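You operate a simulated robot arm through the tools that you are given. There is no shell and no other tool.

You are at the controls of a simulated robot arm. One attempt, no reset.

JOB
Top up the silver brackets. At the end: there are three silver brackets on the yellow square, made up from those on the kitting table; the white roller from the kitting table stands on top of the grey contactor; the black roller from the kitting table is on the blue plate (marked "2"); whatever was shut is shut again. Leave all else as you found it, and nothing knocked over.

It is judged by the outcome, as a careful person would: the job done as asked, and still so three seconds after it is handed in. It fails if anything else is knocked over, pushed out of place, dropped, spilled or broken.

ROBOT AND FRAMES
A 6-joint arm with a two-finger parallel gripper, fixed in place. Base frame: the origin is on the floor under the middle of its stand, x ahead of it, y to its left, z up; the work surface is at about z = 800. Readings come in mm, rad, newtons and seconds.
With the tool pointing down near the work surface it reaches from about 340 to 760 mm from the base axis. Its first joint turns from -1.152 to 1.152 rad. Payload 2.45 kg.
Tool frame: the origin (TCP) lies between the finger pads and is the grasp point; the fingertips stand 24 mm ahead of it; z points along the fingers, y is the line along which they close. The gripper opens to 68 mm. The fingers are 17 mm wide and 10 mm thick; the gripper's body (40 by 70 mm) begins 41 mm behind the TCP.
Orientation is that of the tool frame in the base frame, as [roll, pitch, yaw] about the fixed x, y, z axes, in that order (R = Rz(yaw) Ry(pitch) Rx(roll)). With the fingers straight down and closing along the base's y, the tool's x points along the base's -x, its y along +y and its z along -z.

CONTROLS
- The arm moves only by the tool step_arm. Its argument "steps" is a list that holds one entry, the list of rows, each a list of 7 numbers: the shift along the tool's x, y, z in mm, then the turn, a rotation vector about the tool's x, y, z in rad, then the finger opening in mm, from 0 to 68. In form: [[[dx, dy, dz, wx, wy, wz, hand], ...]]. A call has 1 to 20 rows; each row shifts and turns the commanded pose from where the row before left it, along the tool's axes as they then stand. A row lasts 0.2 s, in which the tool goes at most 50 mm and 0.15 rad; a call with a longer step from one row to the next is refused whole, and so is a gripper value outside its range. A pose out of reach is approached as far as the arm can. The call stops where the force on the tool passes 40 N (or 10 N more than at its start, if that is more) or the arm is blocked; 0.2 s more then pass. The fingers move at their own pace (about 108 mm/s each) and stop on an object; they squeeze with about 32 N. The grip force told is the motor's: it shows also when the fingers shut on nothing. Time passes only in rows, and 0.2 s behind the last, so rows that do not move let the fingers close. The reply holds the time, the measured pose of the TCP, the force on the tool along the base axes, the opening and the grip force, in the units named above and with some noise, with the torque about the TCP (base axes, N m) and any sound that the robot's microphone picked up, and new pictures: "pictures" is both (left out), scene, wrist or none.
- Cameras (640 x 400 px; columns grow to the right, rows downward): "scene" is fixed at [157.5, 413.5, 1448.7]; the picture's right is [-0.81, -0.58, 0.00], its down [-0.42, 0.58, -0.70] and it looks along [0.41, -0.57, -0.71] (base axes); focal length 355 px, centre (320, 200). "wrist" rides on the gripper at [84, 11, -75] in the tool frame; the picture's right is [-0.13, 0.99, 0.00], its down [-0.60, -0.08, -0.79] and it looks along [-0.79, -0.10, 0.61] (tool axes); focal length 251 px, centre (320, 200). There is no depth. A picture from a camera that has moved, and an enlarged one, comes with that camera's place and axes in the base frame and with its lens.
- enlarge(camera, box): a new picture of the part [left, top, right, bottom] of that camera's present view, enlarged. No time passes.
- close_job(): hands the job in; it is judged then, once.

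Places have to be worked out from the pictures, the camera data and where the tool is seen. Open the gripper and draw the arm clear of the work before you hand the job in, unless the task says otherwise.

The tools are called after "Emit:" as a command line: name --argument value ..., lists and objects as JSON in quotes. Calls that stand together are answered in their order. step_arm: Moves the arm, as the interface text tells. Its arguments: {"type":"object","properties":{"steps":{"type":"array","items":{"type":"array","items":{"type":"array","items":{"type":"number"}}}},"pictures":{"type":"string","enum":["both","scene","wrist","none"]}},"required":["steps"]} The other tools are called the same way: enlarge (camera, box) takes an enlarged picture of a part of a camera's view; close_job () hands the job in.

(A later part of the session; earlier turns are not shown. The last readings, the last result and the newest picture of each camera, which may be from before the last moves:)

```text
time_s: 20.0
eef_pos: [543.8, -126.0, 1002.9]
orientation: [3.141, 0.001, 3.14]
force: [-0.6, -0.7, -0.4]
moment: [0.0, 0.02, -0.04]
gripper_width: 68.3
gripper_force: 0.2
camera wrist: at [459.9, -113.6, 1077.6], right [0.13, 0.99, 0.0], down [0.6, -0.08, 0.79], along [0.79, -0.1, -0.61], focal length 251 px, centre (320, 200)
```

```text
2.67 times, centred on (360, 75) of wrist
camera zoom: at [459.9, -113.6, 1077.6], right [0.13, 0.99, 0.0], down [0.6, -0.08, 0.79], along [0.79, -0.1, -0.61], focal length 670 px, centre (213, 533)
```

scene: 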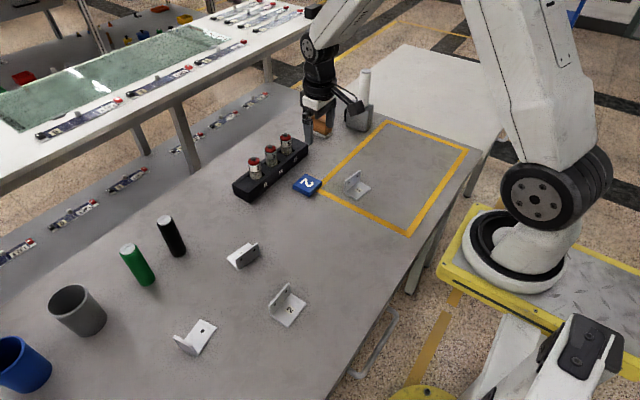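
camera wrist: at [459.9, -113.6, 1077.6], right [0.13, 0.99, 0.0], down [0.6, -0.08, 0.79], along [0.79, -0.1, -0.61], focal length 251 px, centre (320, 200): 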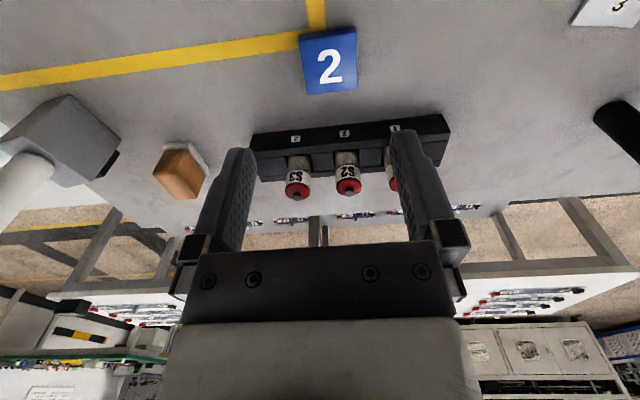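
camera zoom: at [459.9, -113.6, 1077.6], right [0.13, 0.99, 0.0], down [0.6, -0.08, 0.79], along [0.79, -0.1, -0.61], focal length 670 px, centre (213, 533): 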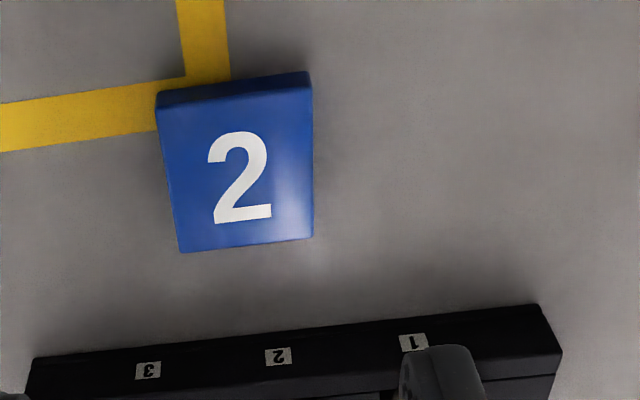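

The blue plate is 53 mm square, centred at about (580,-118). Now I move above the black roller, estimated at (679,212), keeping z near 1000.

Emit:
step_arm --steps '[[[-15, 37.6, 0, 0, 0, 0, 68], [-15, 37.6, 0, 0, 0, 0, 68], [-15, 37.6, 0, 0, 0, 0, 68], [-15, 37.6, 0, 0, 0, 0, 68], [-15, 37.6, 0, 0, 0, 0, 68], [-15, 37.6, 0, 0, 0, 0, 68], [-15, 37.6, 0, 0, 0, 0, 68], [-15, 37.6, 0, 0, 0, 0, 68], [-15.2, 37.7, 0, 0, 0, 0, 68], [0, 0, 22, 0, 0, 0, 68], [0, 0, 22, 0, 0, 0, 68], [0, 0, 0, 0, 0, 0, 68]]]' --pictures "both"

Emit:
enlarge --camera "wrist" --box '[200, 0, 440, 150]'

```text
time_s: 22.6
eef_pos: [678.3, 211.6, 957.3]
orientation: [-3.141, 0.001, -3.141]
force: [-0.5, 0.5, -0.2]
moment: [-0.01, 0.03, -0.01]
gripper_width: 68.1
gripper_force: 0.1
camera wrist: at [594.6, 222.8, 1031.5], right [0.13, 0.99, 0.0], down [0.6, -0.08, 0.79], along [0.79, -0.1, -0.61], focal length 251 px, centre (320, 200)
```

scene: 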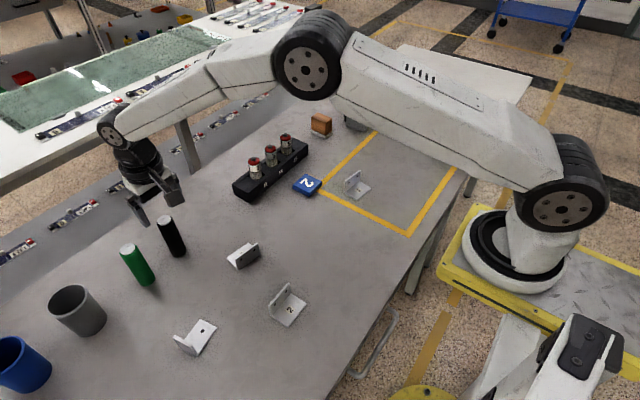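
wrist: 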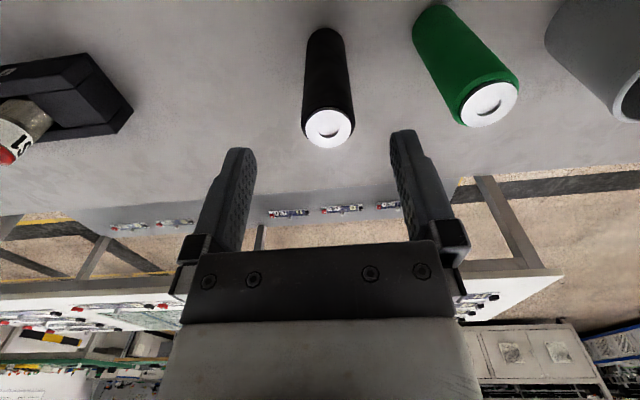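

```text
2.67 times, centred on (320, 75) of wrist
camera zoom: at [594.6, 222.8, 1031.5], right [0.13, 0.99, 0.0], down [0.6, -0.08, 0.79], along [0.79, -0.1, -0.61], focal length 670 px, centre (320, 533)
```

zoom: 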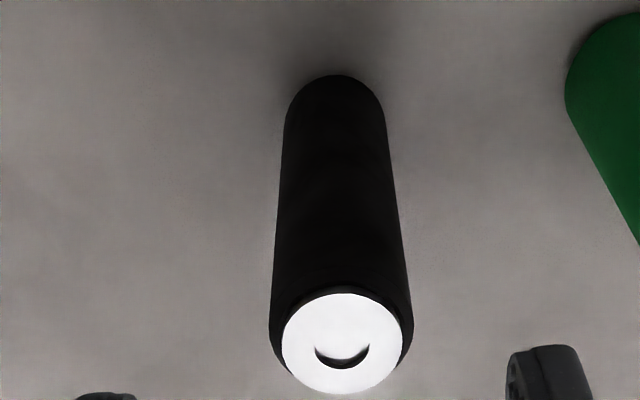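

The black roller resolves to (680,216), so I shift +1.5/+4.5 mm and descend to z 883 around it.

Emit:
step_arm --steps '[[[-1.5, 4.5, 0, 0, 0, 0, 68], [0, 0, 20, 0, 0, 0, 68], [0, 0, 20, 0, 0, 0, 68], [0, 0, 20, 0, 0, 0, 68], [0, 0, 13.5, 0, 0, 0, 68], [0, 0, 0, 0, 0, 0, 68]]]' --pictures "wrist"

```text
time_s: 24.0
eef_pos: [682.0, 215.7, 882.3]
orientation: [3.14, 0.0, 3.142]
force: [0.1, -0.2, -0.3]
moment: [-0.02, 0.0, 0.01]
gripper_width: 67.9
gripper_force: 0.0
camera wrist: at [598.0, 226.9, 958.4], right [0.13, 0.99, 0.0], down [0.6, -0.08, 0.79], along [0.79, -0.1, -0.61], focal length 251 px, centre (320, 200)
```

wrist: 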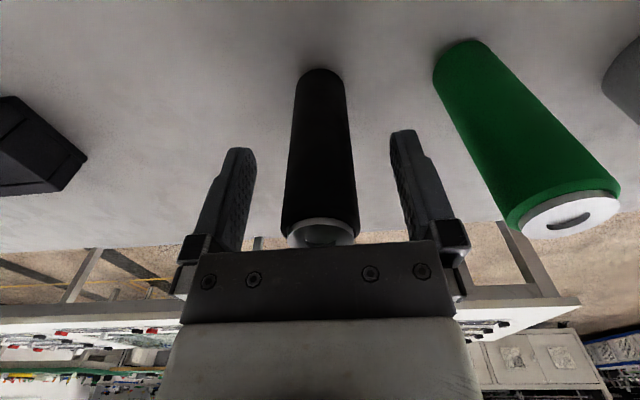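

The black roller is centred between the fingers. I close, hold, then lift slightly to confirm.

Emit:
step_arm --steps '[[[0, 0, 0, 0, 0, 0, 0], [0, 0, 0, 0, 0, 0, 0], [0, 0, 0, 0, 0, 0, 0], [0, 0, 0, 0, 0, 0, 0]]]' --pictures "none"

Emit:
step_arm --steps '[[[0, 0, -8, 0, 0, 0, 0], [0, 0, -12, 0, 0, 0, 0], [0, 0, -20, 0, 0, 0, 0], [0, 0, 0, 0, 0, 0, 0]]]' --pictures "both"

```text
time_s: 25.0
eef_pos: [682.1, 215.1, 883.7]
orientation: [-3.14, 0.001, 3.141]
force: [0.5, -1.4, 0.1]
moment: [-0.08, -0.01, 0.0]
gripper_width: 31.5
gripper_force: 32.1
```

```text
time_s: 26.0
eef_pos: [682.7, 213.8, 925.0]
orientation: [3.142, 0.0, -3.141]
force: [0.7, -0.9, -0.8]
moment: [0.02, 0.03, 0.0]
gripper_width: 31.5
gripper_force: 32.0
camera wrist: at [599.4, 226.1, 1000.3], right [0.13, 0.99, 0.0], down [0.6, -0.08, 0.79], along [0.79, -0.1, -0.61], focal length 251 px, centre (320, 200)
```

scene: 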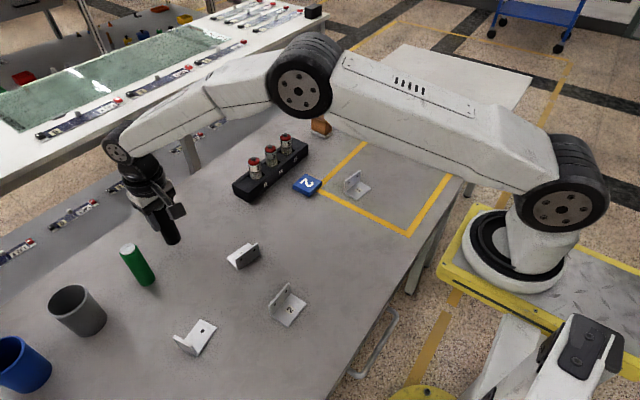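
wrist: 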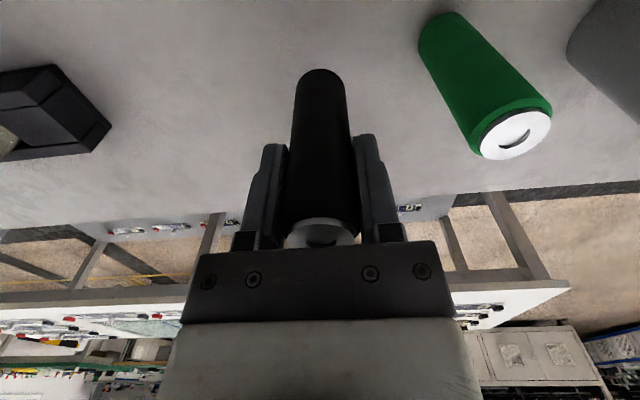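

The black roller is held cleanly. I lift it high and carry it above the blue plate at (580,-118).

Emit:
step_arm --steps '[[[0, 0, -29, 0, 0, 0, 0], [0, 0, -29, 0, 0, 0, 0], [0, 0, -29, 0, 0, 0, 0], [0, 0, -29, 0, 0, 0, 0], [9.3, -30.2, 0, 0, 0, 0, 0], [9.3, -30.2, 0, 0, 0, 0, 0], [9.3, -30.2, 0, 0, 0, 0, 0], [9.3, -30.2, 0, 0, 0, 0, 0], [9.3, -30.2, 0, 0, 0, 0, 0], [9.3, -30.2, 0, 0, 0, 0, 0], [9.3, -30.2, 0, 0, 0, 0, 0], [9.3, -30.2, 0, 0, 0, 0, 0], [9.3, -30.2, 0, 0, 0, 0, 0], [9.3, -30.2, 0, 0, 0, 0, 0], [9.3, -30.2, 0, 0, 0, 0, 0], [0, 0, 20, 0, 0, 0, 0], [0, 0, 20, 0, 0, 0, 0], [0, 0, 20, 0, 0, 0, 0], [0, 0, 0, 0, 0, 0, 0]]]' --pictures "both"

Emit:
enlarge --camera "wrist" --box '[240, 0, 400, 100]'

Emit:
enlarge --camera "scene" --box '[240, 120, 368, 200]'

```text
time_s: 30.0
eef_pos: [579.5, -118.3, 979.6]
orientation: [3.141, 0.001, -3.14]
force: [1.1, 0.1, -2.0]
moment: [0.0, 0.05, 0.01]
gripper_width: 31.6
gripper_force: 32.1
camera wrist: at [495.3, -106.8, 1054.3], right [0.13, 0.99, 0.0], down [0.6, -0.08, 0.79], along [0.79, -0.1, -0.61], focal length 251 px, centre (320, 200)
```

scene: 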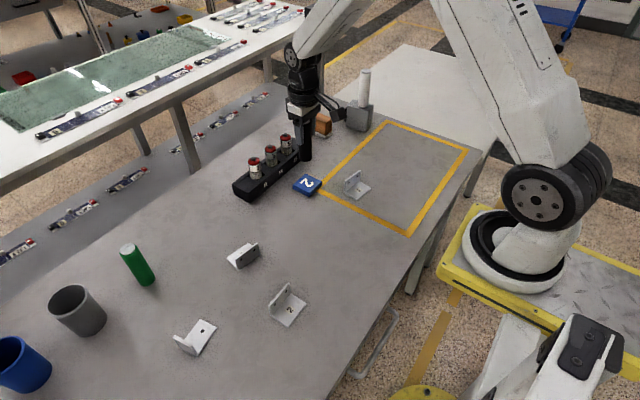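
wrist: 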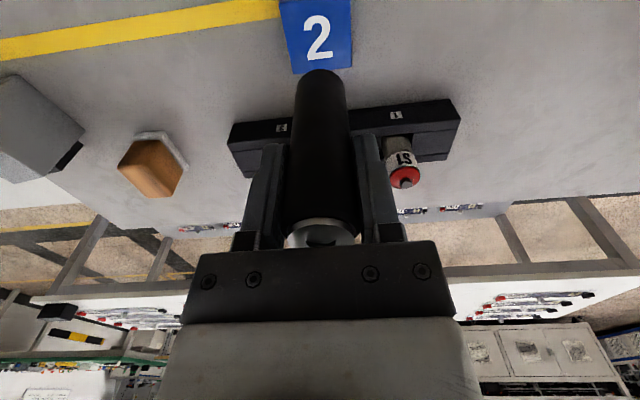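

```text
4.00 times, centred on (320, 50) of wrist
camera zoom: at [495.3, -106.8, 1054.3], right [0.13, 0.99, 0.0], down [0.6, -0.08, 0.79], along [0.79, -0.1, -0.61], focal length 1006 px, centre (320, 800)
```

zoom: 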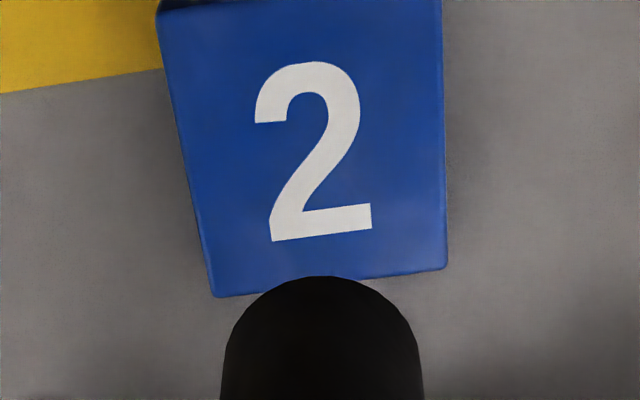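

```text
5.00 times, centred on (304, 160) of scene
camera zoom: at [157.5, 413.5, 1448.7], right [-0.81, -0.58, 0.0], down [-0.42, 0.58, -0.7], along [0.41, -0.57, -0.72], focal length 1773 px, centre (400, 400)
```

zoom: 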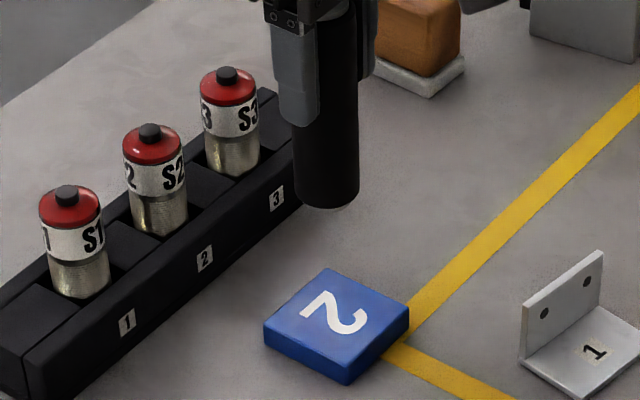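

Plate centre re-measures to (580,-119) and the roller is right over it. I descend to about z 903, expecting contact near 896.

Emit:
step_arm --steps '[[[0, 0, 20, 0, 0, 0, 0], [0, 0, 20, 0, 0, 0, 0], [0, 0, 16, 0, 0, 0, 0], [0, 0, 12, 0, 0, 0, 0], [0, 0, 8, 0, 0, 0, 0], [0, 0, 0, 0, 0, 0, 0]]]' --pictures "scene"

Emit:
enlarge --camera "scene" --box '[264, 150, 344, 200]'

```text
time_s: 31.4
eef_pos: [578.5, -118.8, 904.4]
orientation: [-3.14, -0.001, 3.141]
force: [0.5, 0.8, -2.5]
moment: [0.03, 0.03, 0.01]
gripper_width: 31.4
gripper_force: 32.1
```

scene: 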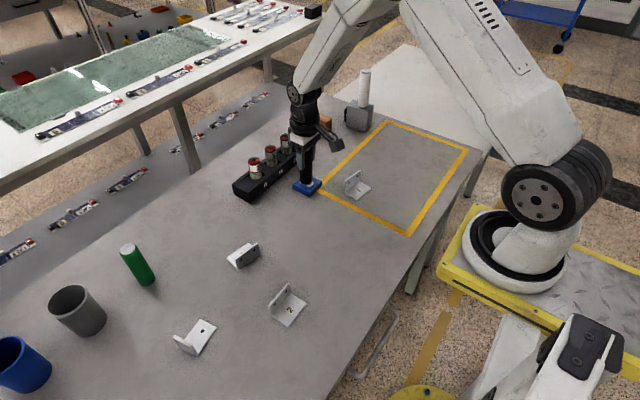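

```text
8.00 times, centred on (304, 175) of scene
camera zoom: at [157.5, 413.5, 1448.7], right [-0.81, -0.58, 0.0], down [-0.42, 0.58, -0.7], along [0.41, -0.57, -0.72], focal length 2837 px, centre (448, 400)
```

zoom: 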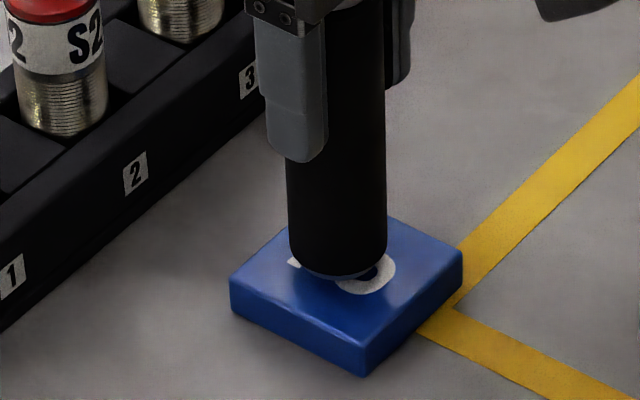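

The roller is several millimetres above the plate. I step down carefully.

Emit:
step_arm --steps '[[[0, 0, 2, 0, 0, 0, 0], [0, 0, 2, 0, 0, 0, 0], [0, 0, 1, 0, 0, 0, 0], [0, 0, 0, 0, 0, 0, 0]]]' --pictures "none"

```text
time_s: 32.4
eef_pos: [579.5, -117.7, 899.1]
orientation: [3.141, 0.0, -3.141]
force: [-1.1, 0.0, 2.2]
moment: [0.0, 0.11, -0.01]
gripper_width: 31.6
gripper_force: 31.9
```

Force has shifted by about +4 N, hinting at first contact. One more half millimetre to confirm.

Emit:
step_arm --steps '[[[0, 0, 0.6, 0, 0, 0, 0], [0, 0, 0, 0, 0, 0, 0]]]' --pictures "scene"

Emit:
enlarge --camera "scene" --box '[264, 150, 344, 200]'

```text
time_s: 33.0
eef_pos: [580.8, -117.4, 899.5]
orientation: [-3.142, 0.002, -3.141]
force: [-1.3, 0.3, 7.0]
moment: [-0.05, 0.15, 0.01]
gripper_width: 31.3
gripper_force: 32.3
```

scene: 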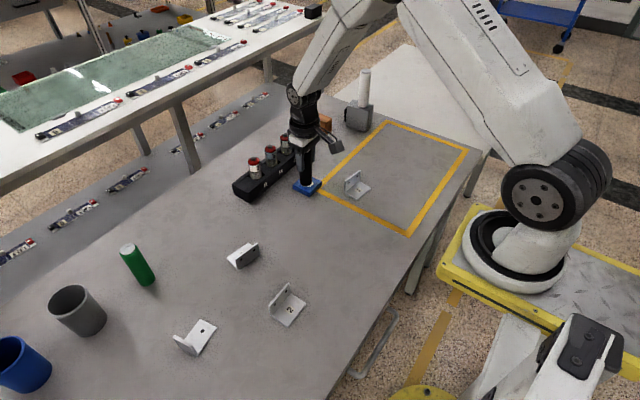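

```text
8.00 times, centred on (304, 175) of scene
camera zoom: at [157.3, 413.5, 1448.7], right [-0.81, -0.58, 0.0], down [-0.42, 0.58, -0.7], along [0.41, -0.57, -0.71], focal length 2837 px, centre (448, 400)
```

zoom: 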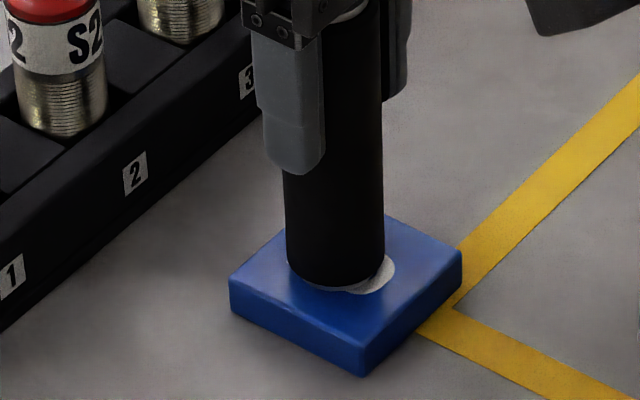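

Contact is confirmed (about 9 N change) and the roller sits on the plate. I release in stages and then check.

Emit:
step_arm --steps '[[[0, 0, -0.5, 0, 0, 0, 30], [0, 0, 0, 0, 0, 0, 33], [0, 0, 0, 0, 0, 0, 40], [0, 0, 0, 0, 0, 0, 54], [0, 0, 0, 0, 0, 0, 68], [0, 0, 0, 0, 0, 0, 68]]]' --pictures "both"

Emit:
enlarge --camera "scene" --box '[264, 150, 344, 200]'

```text
time_s: 34.4
eef_pos: [579.5, -116.9, 898.3]
orientation: [3.141, 0.0, 3.141]
force: [0.6, 0.0, 1.3]
moment: [0.03, 0.01, -0.02]
gripper_width: 68.2
gripper_force: 0.0
camera wrist: at [495.4, -106.2, 974.4], right [0.13, 0.99, 0.0], down [0.6, -0.08, 0.79], along [0.79, -0.1, -0.61], focal length 251 px, centre (320, 200)
```

scene: 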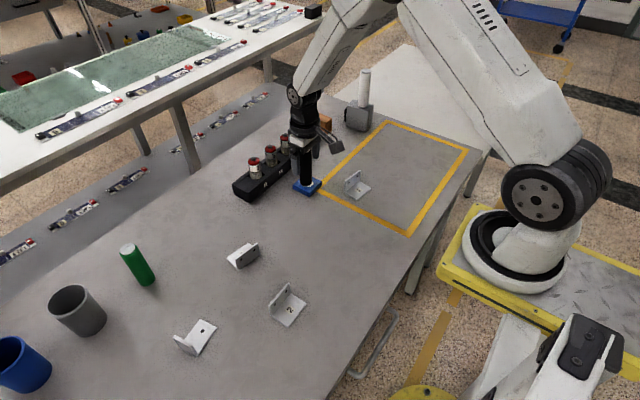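
wrist: 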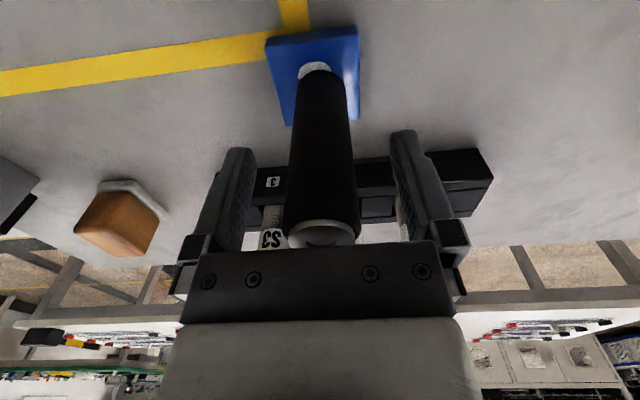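

```text
8.00 times, centred on (304, 175) of scene
camera zoom: at [157.5, 413.5, 1448.7], right [-0.81, -0.58, 0.0], down [-0.42, 0.58, -0.7], along [0.41, -0.57, -0.71], focal length 2837 px, centre (448, 400)
```

zoom: 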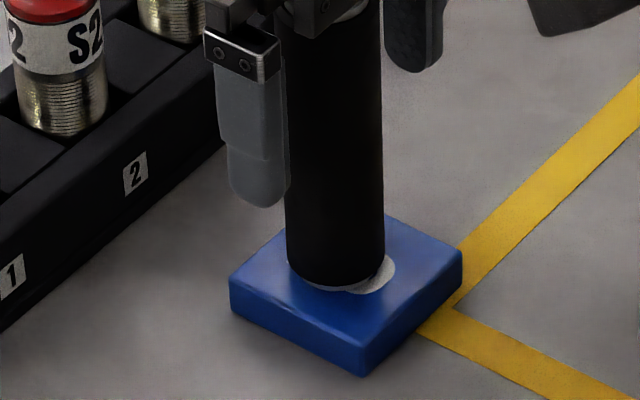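

Black roller stands free on the plate. I rise straight up and go to view bracket 3.

Emit:
step_arm --steps '[[[0, 0, -10, 0, 0, 0, 68], [0, 0, -20, 0, 0, 0, 68], [0, 0, -25, 0, 0, 0, 68], [0, 0, -30, 0, 0, 0, 68], [0, 0, -30, 0, 0, 0, 68], [11.4, 36.7, 0, 0, 0, 0, 68], [11.4, 36.7, 0, 0, 0, 0, 68], [11.4, 36.7, 0, 0, 0, 0, 68], [11.4, 36.7, 0, 0, 0, 0, 68], [11.4, 36.7, 0, 0, 0, 0, 68], [11.4, 36.7, 0, 0, 0, 0, 68], [11.4, 36.7, 10, 0, 0, 0, 68], [0, 0, 0, 0, 0, 0, 68]]]' --pictures "both"

Emit:
enlarge --camera "wrist" --box '[240, 0, 400, 100]'

Emit:
enlarge --camera "scene" --box '[264, 130, 344, 200]'

```text
time_s: 37.2
eef_pos: [500.3, 140.9, 1002.8]
orientation: [-3.141, 0.002, 3.141]
force: [-0.2, 0.5, -0.7]
moment: [0.0, 0.0, 0.0]
gripper_width: 68.3
gripper_force: 0.1
camera wrist: at [416.5, 152.6, 1078.4], right [0.13, 0.99, 0.0], down [0.6, -0.08, 0.79], along [0.79, -0.1, -0.61], focal length 251 px, centre (320, 200)
```

scene: 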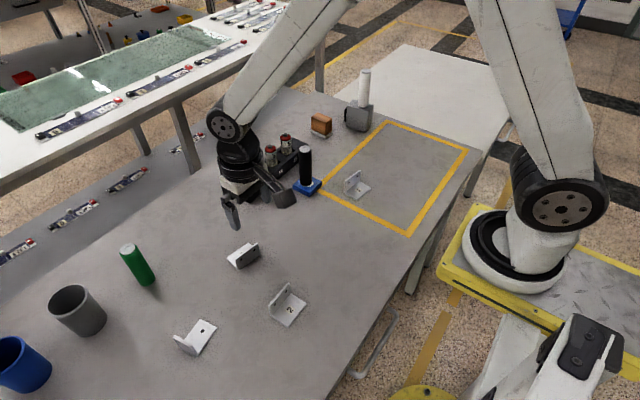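
wrist: 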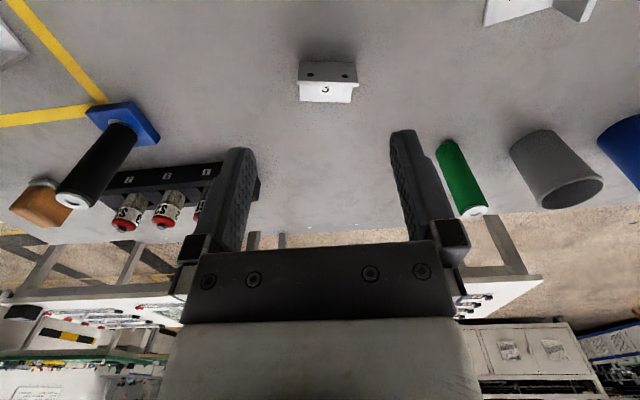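

```text
4.00 times, centred on (320, 50) of wrist
camera zoom: at [416.5, 152.6, 1078.4], right [0.13, 0.99, 0.0], down [0.6, -0.08, 0.79], along [0.79, -0.1, -0.61], focal length 1006 px, centre (320, 800)
```

zoom: 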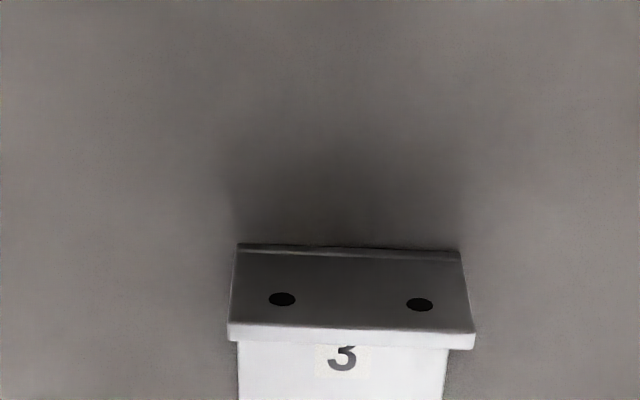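

```text
5.71 times, centred on (304, 165) of scene
camera zoom: at [157.5, 413.5, 1448.7], right [-0.81, -0.58, 0.0], down [-0.42, 0.58, -0.7], along [0.41, -0.57, -0.71], focal length 2026 px, centre (411, 400)
```

zoom: 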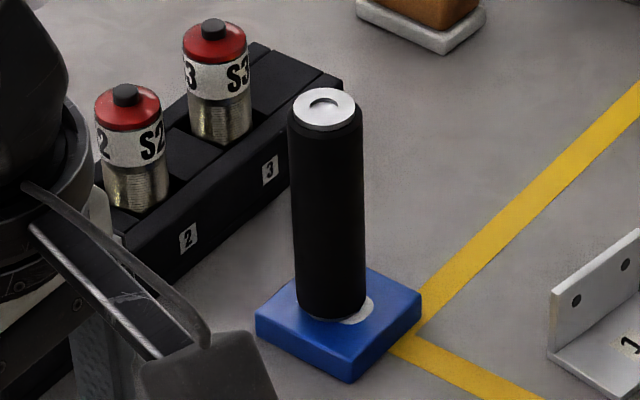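

Bracket 3's upright runs from about (531,116) to (540,173), top near z 850, with its base towards +x. I rotate the gripper about 1.72 rad so it closes across that plate, staying high, and look again.

Emit:
step_arm --steps '[[[0, 0, 0, 0, 0, 0.144, 68], [0, 0, 0, 0, 0, 0.144, 68], [0, 0, 0, 0, 0, 0.144, 68], [0, 0, 0, 0, 0, 0.144, 68], [0, 0, 0, 0, 0, 0.144, 68], [0, 0, 0, 0, 0, 0.144, 68], [0, 0, 0, 0, 0, 0.144, 68], [0, 0, 0, 0, 0, 0.144, 68], [0, 0, 0, 0, 0, 0.144, 68], [0, 0, 0, 0, 0, 0.144, 68], [0, 0, 0, 0, 0, 0.144, 68], [0, 0, 0, 0, 0, 0.144, 68], [0, 0, 0, 0, 0, 0, 68]]]' --pictures "both"

```text
time_s: 40.0
eef_pos: [500.2, 138.8, 1004.4]
orientation: [-3.141, 0.0, 1.412]
force: [0.0, -0.8, 0.5]
moment: [0.02, -0.01, 0.0]
gripper_width: 68.2
gripper_force: 0.0
camera wrist: at [524.4, 221.2, 1079.1], right [0.96, -0.28, 0.0], down [-0.17, -0.58, 0.79], along [-0.23, -0.76, -0.61], focal length 251 px, centre (320, 200)
```

scene: 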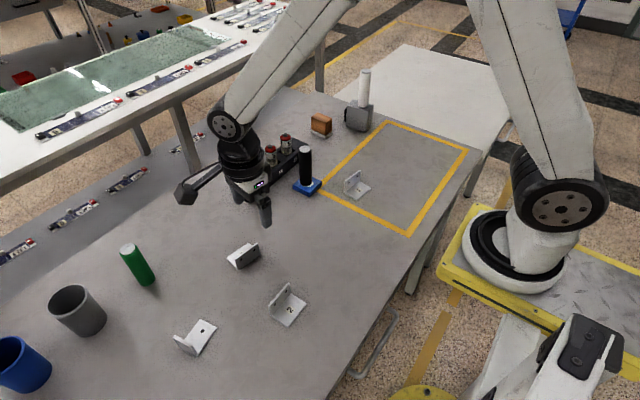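
wrist: 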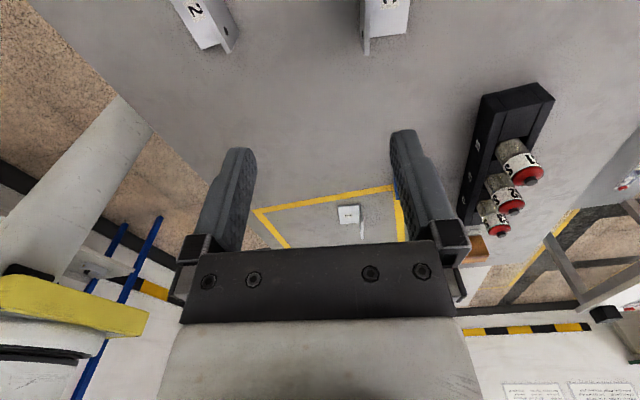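

The turn worked (yaw 1.412). I shift to above the plate of bracket 3 and lower to z 930 for an end-on look at it between the fingers.

Emit:
step_arm --steps '[[[11.6, 36, 0, 0, 0, 0, 68], [0, 0, 25, 0, 0, 0, 68], [0, 0, 25, 0, 0, 0, 68], [0, 0, 24, 0, 0, 0, 68], [0, 0, 0, 0, 0, 0, 68]]]' --pictures "both"

Emit:
enlarge --camera "wrist" --box '[240, 0, 400, 100]'

```text
time_s: 41.2
eef_pos: [538.0, 146.2, 930.2]
orientation: [3.141, 0.0, 1.413]
force: [0.0, 0.1, -0.1]
moment: [-0.01, 0.01, 0.0]
gripper_width: 67.9
gripper_force: 0.2
camera wrist: at [562.1, 227.8, 1005.8], right [0.96, -0.28, 0.0], down [-0.17, -0.58, 0.79], along [-0.22, -0.76, -0.61], focal length 251 px, centre (320, 200)
```

scene: 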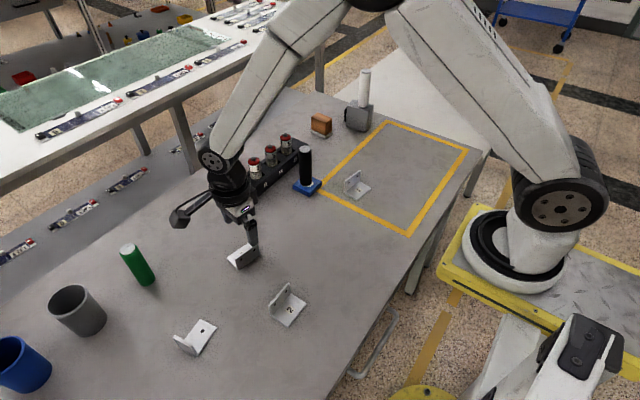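
wrist: 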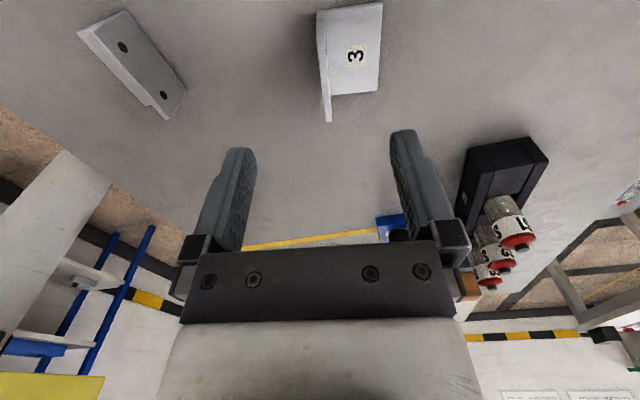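

```text
4.00 times, centred on (320, 50) of wrist
camera zoom: at [562.1, 227.8, 1005.8], right [0.96, -0.28, 0.0], down [-0.17, -0.58, 0.79], along [-0.22, -0.76, -0.61], focal length 1006 px, centre (320, 800)
```

zoom: 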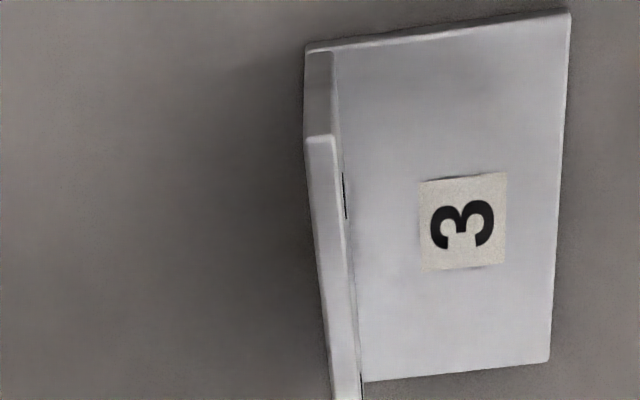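

Seen end-on, the upright sits about 3 mm to the tool's +y and 2.5 mm to its +x. I correct that, narrow the opening to 40 mm, and lower to z 870 where the tips are still clear of the plate top on the sides.

Emit:
step_arm --steps '[[[2.5, 3.2, 0, 0, 0, 0.02, 40], [0, 0, 20, 0, 0, 0, 40], [0, 0, 20, 0, 0, 0, 40], [0, 0, 12, 0, 0, 0, 40], [0, 0, 0, 0, 0, 0, 40]]]' --pictures "both"

Emit:
enlarge --camera "wrist" --box '[240, 40, 400, 140]'

Emit:
enlarge --camera "scene" --box '[204, 210, 300, 270]'

```text
time_s: 42.4
eef_pos: [539.8, 145.5, 876.4]
orientation: [3.141, 0.0, 1.395]
force: [0.8, -0.3, 0.0]
moment: [0.03, -0.02, 0.02]
gripper_width: 40.1
gripper_force: 0.0
camera wrist: at [565.7, 228.3, 952.8], right [0.95, -0.3, 0.0], down [-0.18, -0.58, 0.79], along [-0.24, -0.76, -0.61], focal length 251 px, centre (320, 200)
```

scene: 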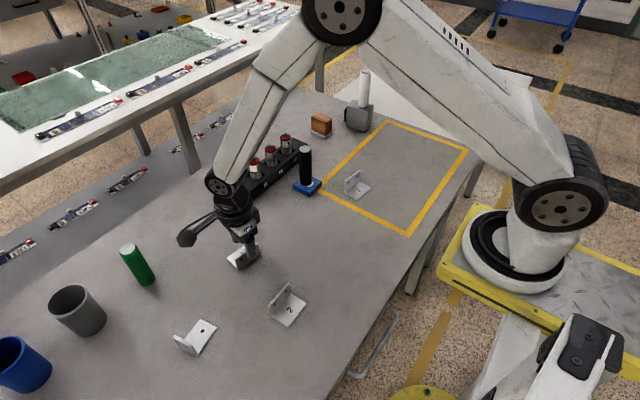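
wrist: 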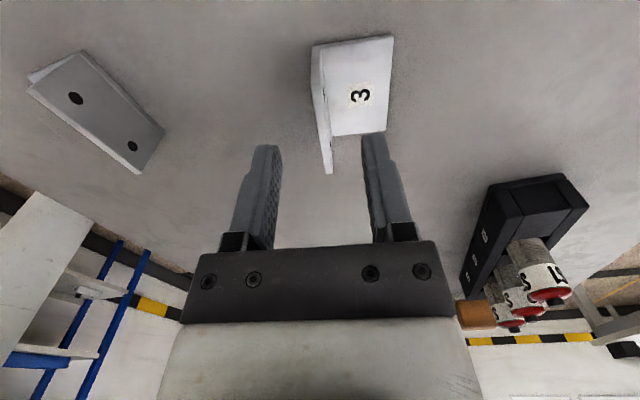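

```text
4.00 times, centred on (320, 90) of wrist
camera zoom: at [565.7, 228.3, 952.8], right [0.95, -0.3, 0.0], down [-0.18, -0.58, 0.79], along [-0.24, -0.76, -0.61], focal length 1006 px, centre (320, 640)
```

zoom: 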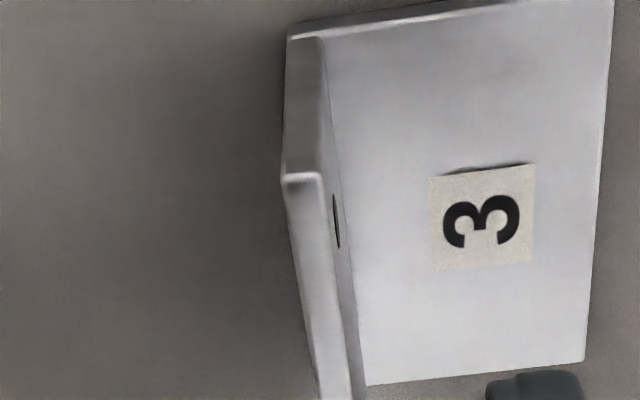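

```text
6.67 times, centred on (252, 240) of scene
camera zoom: at [157.5, 413.5, 1448.7], right [-0.81, -0.58, 0.0], down [-0.42, 0.58, -0.7], along [0.41, -0.57, -0.71], focal length 2364 px, centre (773, -67)
```

zoom: 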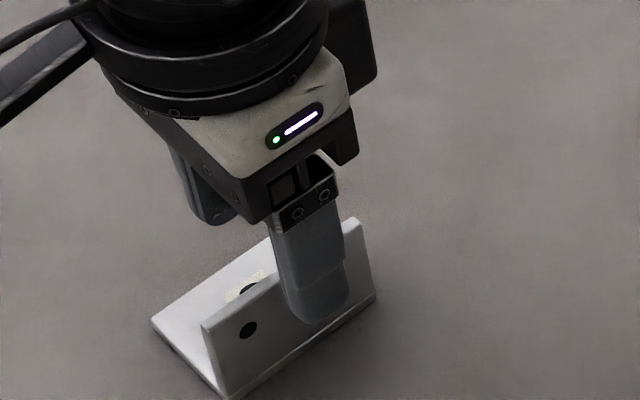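

The plate is now between the fingers' lines with about 2 mm offset left. I correct it and lower to z 844 so the tips stay about 8 mm above the bracket's base.

Emit:
step_arm --steps '[[[3, 2.1, 0, 0, 0, 0, 40], [0, 0, 12, 0, 0, 0, 40], [0, 0, 12, 0, 0, 0, 40], [0, 0, 8, 0, 0, 0, 40], [0, 0, 0, 0, 0, 0, 40]]]' --pictures "both"

Emit:
enlarge --camera "scene" --box '[204, 210, 300, 270]'

Emit:
enlarge --camera "wrist" --box '[220, 60, 420, 260]'

```text
time_s: 43.6
eef_pos: [543.7, 148.5, 846.1]
orientation: [3.141, 0.0, 1.395]
force: [0.1, 0.5, 0.4]
moment: [0.0, -0.01, 0.0]
gripper_width: 40.2
gripper_force: 0.2
camera wrist: at [569.8, 230.4, 920.7], right [0.95, -0.3, 0.0], down [-0.18, -0.58, 0.79], along [-0.24, -0.76, -0.61], focal length 251 px, centre (320, 200)
```

scene: 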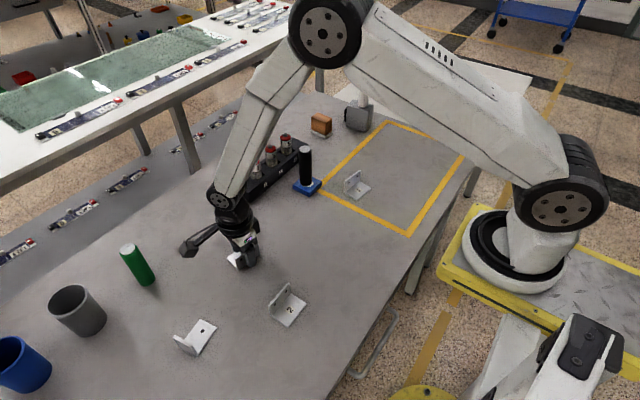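
wrist: 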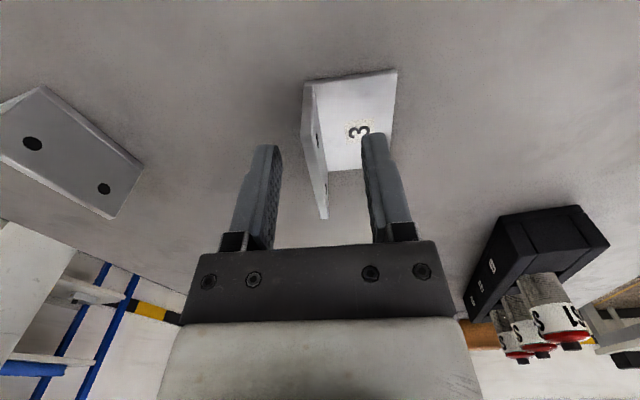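

```text
6.67 times, centred on (252, 240) of scene
camera zoom: at [157.5, 413.5, 1448.7], right [-0.81, -0.58, 0.0], down [-0.42, 0.58, -0.7], along [0.41, -0.57, -0.71], focal length 2364 px, centre (773, -67)
```

zoom: 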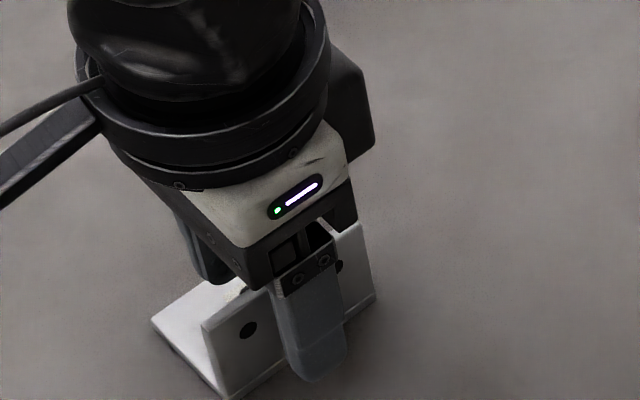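

```text
2.00 times, centred on (320, 160) of wrist
camera zoom: at [569.8, 230.4, 920.7], right [0.95, -0.3, 0.0], down [-0.18, -0.58, 0.79], along [-0.24, -0.76, -0.61], focal length 503 px, centre (320, 280)
```

zoom: 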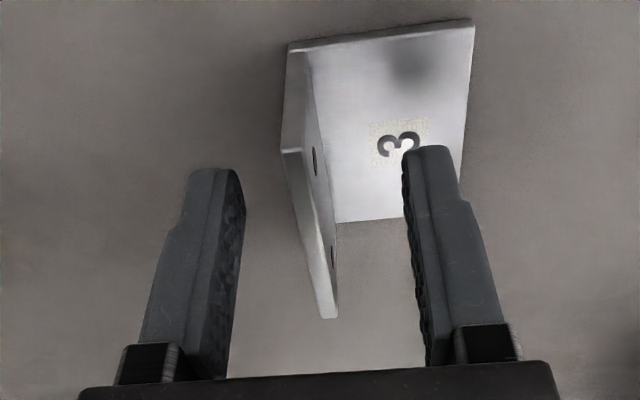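

The upright is centred between the fingers, and the inner finger clears the base. I close on it.

Emit:
step_arm --steps '[[[0, 0, 0, 0, 0, 0, 0], [0, 0, 0, 0, 0, 0, 0], [0, 0, 0, 0, 0, 0, 0], [0, 0, 0, 0, 0, 0, 0]]]' --pictures "wrist"

```text
time_s: 44.6
eef_pos: [543.5, 149.5, 844.7]
orientation: [3.14, 0.0, 1.394]
force: [0.1, 0.3, -0.5]
moment: [0.0, 0.0, 0.0]
gripper_width: 4.3
gripper_force: 27.8
camera wrist: at [569.7, 230.4, 920.8], right [0.95, -0.3, 0.0], down [-0.18, -0.58, 0.79], along [-0.24, -0.76, -0.61], focal length 251 px, centre (320, 200)
```

wrist: 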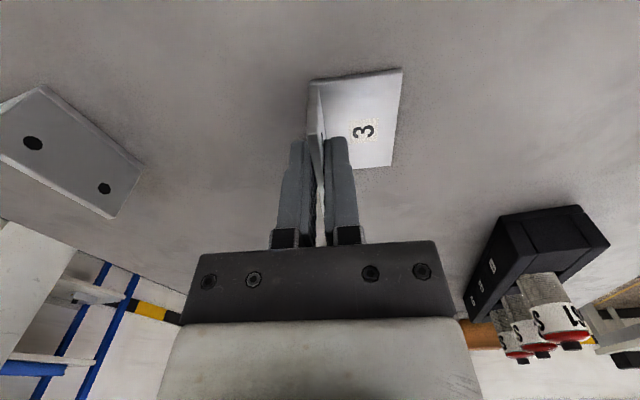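

Gripped at 4.3 mm. I lift a little, check that the bracket follows, and continue up.

Emit:
step_arm --steps '[[[0, 0, 0, 0, 0, 0, 0], [0, 0, -6, 0, 0, 0, 0], [0, 0, -14, 0, 0, 0, 0], [0, 0, -25, 0, 0, 0, 0], [0, 0, -30, 0, 0, 0, 0], [0, 0, -30, 0, 0, 0, 0], [0, 0, -30, 0, 0, 0, 0], [0, 0, -30, 0, 0, 0, 0], [0, 0, 0, 0, 0, 0, 0]]]' --pictures "both"

```text
time_s: 46.6
eef_pos: [542.2, 147.9, 1008.8]
orientation: [3.141, 0.001, 1.395]
force: [-0.4, -0.2, 0.0]
moment: [-0.03, 0.02, 0.01]
gripper_width: 4.1
gripper_force: 27.4
camera wrist: at [569.4, 229.8, 1085.6], right [0.95, -0.3, 0.0], down [-0.18, -0.58, 0.79], along [-0.24, -0.76, -0.61], focal length 251 px, centre (320, 200)
```

scene: 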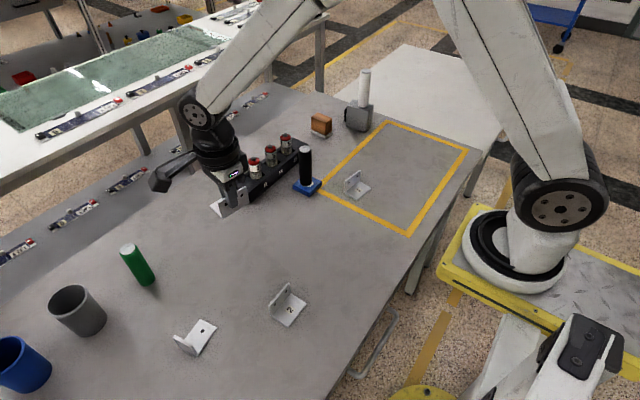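
wrist: 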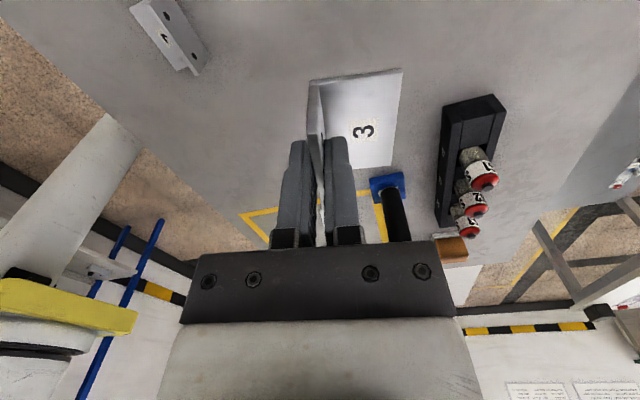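

Bracket 3 is held firmly. I carry it at z about 1009 to above the free back part of the yellow square, around (400,-420).

Emit:
step_arm --steps '[[[-34.35, -2.4, 0, 0, 0, 0, 0], [-34.35, -2.4, 0, 0, 0, 0, 0], [-34.35, -2.4, 0, 0, 0, 0, 0], [-34.35, -2.4, 0, 0, 0, 0, 0], [-34.35, -2.4, 0, 0, 0, 0, 0], [-34.35, -2.4, 0, 0, 0, 0, 0], [-34.35, -2.4, 0, 0, 0, 0, 0], [-34.35, -2.4, 0, 0, 0, 0, 0], [-34.35, -2.4, 0, 0, 0, 0, 0], [-34.35, -2.4, 0, 0, 0, 0, 0], [-34.35, -2.4, 0, 0, 0, 0, 0], [-34.35, -2.4, 0, 0, 0, 0, 0], [-34.35, -2.4, 0, 0, 0, 0, 0], [-34.35, -2.4, 0, 0, 0, 0, 0], [-34.35, -2.4, 0, 0, 0, 0, 0], [-34.35, -2.4, 0, 0, 0, 0, 0], [-34.35, -2.4, 0, 0, 0, 0, 0], [0, 0, 0, 0, 0, 0, 0]]]' --pictures "both"

```text
time_s: 50.4
eef_pos: [399.8, -419.3, 1011.7]
orientation: [-3.14, 0.0, 1.394]
force: [-0.7, 0.4, -1.3]
moment: [0.05, 0.0, -0.02]
gripper_width: 4.3
gripper_force: 27.4
camera wrist: at [425.1, -339.0, 1086.6], right [0.95, -0.3, 0.0], down [-0.18, -0.58, 0.79], along [-0.24, -0.76, -0.61], focal length 251 px, centre (320, 200)
```

scene: 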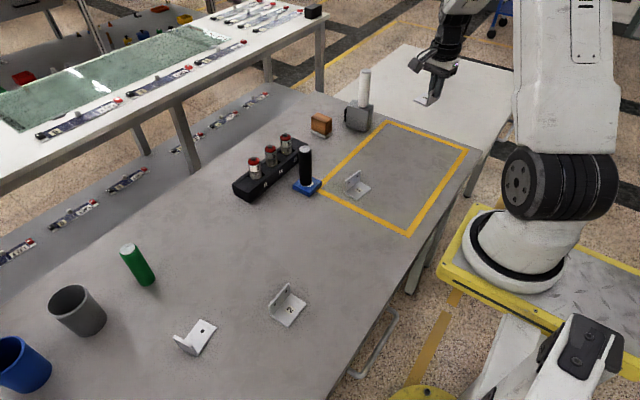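
wrist: 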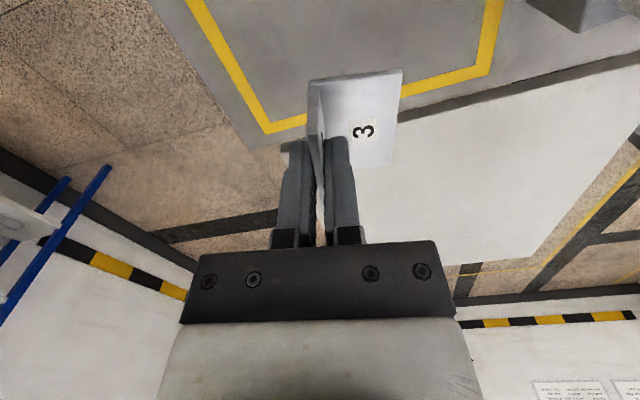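

Inside edges of the tape are at about x 305-549 and y -513, so the bracket lands well inside the square. I lower to about z 851 and then feel for the table.

Emit:
step_arm --steps '[[[0, 0, 28, 0, 0, 0, 0], [0, 0, 28, 0, 0, 0, 0], [0, 0, 28, 0, 0, 0, 0], [0, 0, 28, 0, 0, 0, 0], [0, 0, 24, 0, 0, 0, 0], [0, 0, 14, 0, 0, 0, 0], [0, 0, 8, 0, 0, 0, 0], [0, 0, 0, 0, 0, 0, 0]]]' --pictures "both"

Emit:
enlarge --camera "scene" --box '[370, 100, 466, 160]'

```text
time_s: 52.2
eef_pos: [399.5, -418.8, 853.4]
orientation: [-3.141, -0.002, 1.396]
force: [-0.1, -0.3, -0.4]
moment: [-0.03, 0.01, 0.01]
gripper_width: 4.3
gripper_force: 27.8
camera wrist: at [425.2, -337.5, 928.9], right [0.95, -0.3, 0.0], down [-0.18, -0.58, 0.79], along [-0.24, -0.76, -0.61], focal length 251 px, centre (320, 200)
```

scene: 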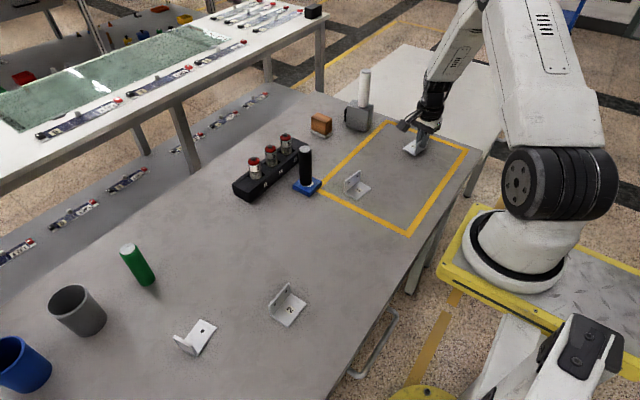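
wrist: 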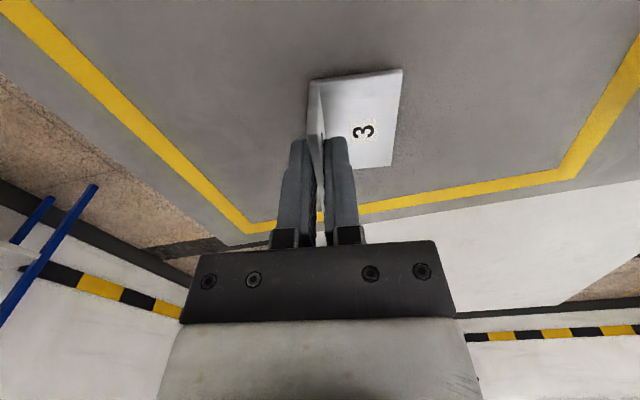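

```text
6.67 times, centred on (418, 130) of scene
camera zoom: at [157.5, 413.5, 1448.7], right [-0.81, -0.58, 0.0], down [-0.42, 0.58, -0.7], along [0.41, -0.57, -0.71], focal length 2364 px, centre (-333, 667)
```

zoom: 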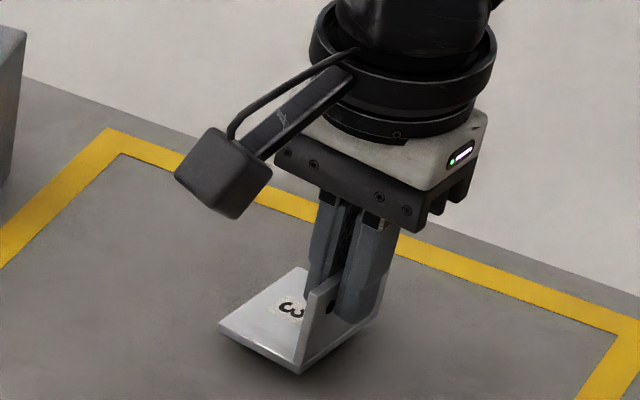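

The bracket is inside the square, a few millimetres above the table. I step down until contact is felt.

Emit:
step_arm --steps '[[[0, 0, 3, 0, 0, 0, 0], [0, 0, 2, 0, 0, 0, 0], [0, 0, 1, 0, 0, 0, 0], [0, 0, 0, 0, 0, 0, 0]]]' --pictures "none"

```text
time_s: 53.2
eef_pos: [401.0, -420.0, 847.2]
orientation: [3.141, -0.001, 1.394]
force: [0.1, 0.3, -0.5]
moment: [-0.01, -0.01, 0.03]
gripper_width: 4.3
gripper_force: 27.9
```

Emit:
step_arm --steps '[[[0, 0, 1, 0, 0, 0, 0], [0, 0, 1, 0, 0, 0, 0], [0, 0, 0, 0, 0, 0, 0]]]' --pictures "none"

```text
time_s: 54.0
eef_pos: [400.5, -419.1, 846.0]
orientation: [-3.142, -0.001, 1.397]
force: [-2.8, 2.0, 7.8]
moment: [0.08, 0.0, -0.01]
gripper_width: 4.4
gripper_force: 27.7
```

Contact felt (7.8 N). I back off half a millimetre and open to 40 mm.

Emit:
step_arm --steps '[[[0, 0, -0.7, 0, 0, 0, 4], [0, 0, 0, 0, 0, 0, 10], [0, 0, 0, 0, 0, 0, 25], [0, 0, 0, 0, 0, 0, 40], [0, 0, 0, 0, 0, 0, 40]]]' --pictures "both"

Emit:
enlarge --camera "scene" --box '[370, 100, 466, 160]'

```text
time_s: 55.2
eef_pos: [400.1, -418.5, 845.9]
orientation: [-3.141, -0.001, 1.396]
force: [0.4, 0.6, -0.4]
moment: [0.01, -0.02, -0.03]
gripper_width: 40.1
gripper_force: 0.0
camera wrist: at [426.0, -337.5, 920.9], right [0.95, -0.3, 0.0], down [-0.18, -0.58, 0.79], along [-0.24, -0.76, -0.61], focal length 251 px, centre (320, 200)
```

scene: 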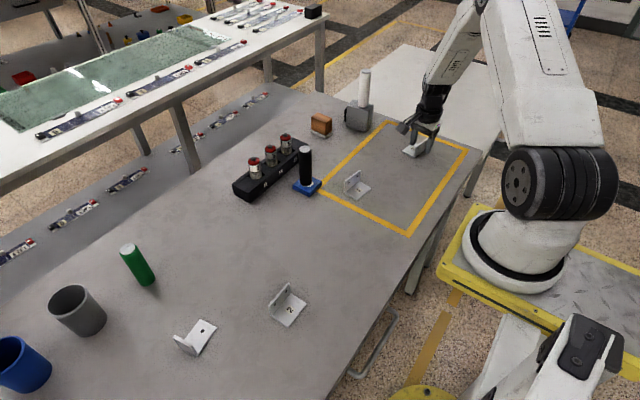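
wrist: 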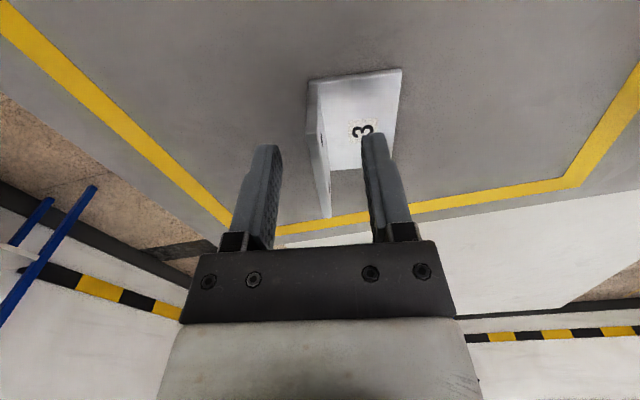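

```text
6.67 times, centred on (418, 130) of scene
camera zoom: at [157.5, 413.5, 1448.7], right [-0.81, -0.58, 0.0], down [-0.42, 0.58, -0.7], along [0.41, -0.57, -0.71], focal length 2364 px, centre (-333, 667)
```

zoom: 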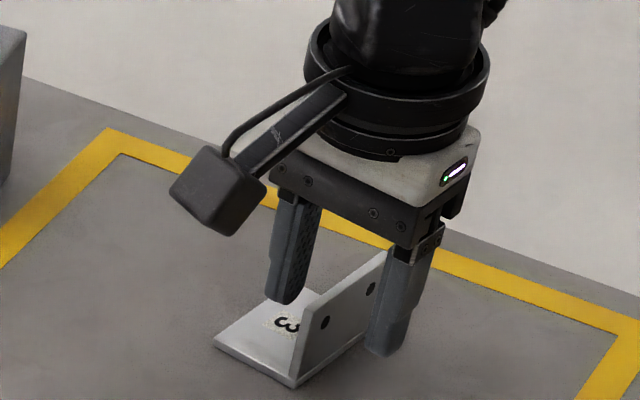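

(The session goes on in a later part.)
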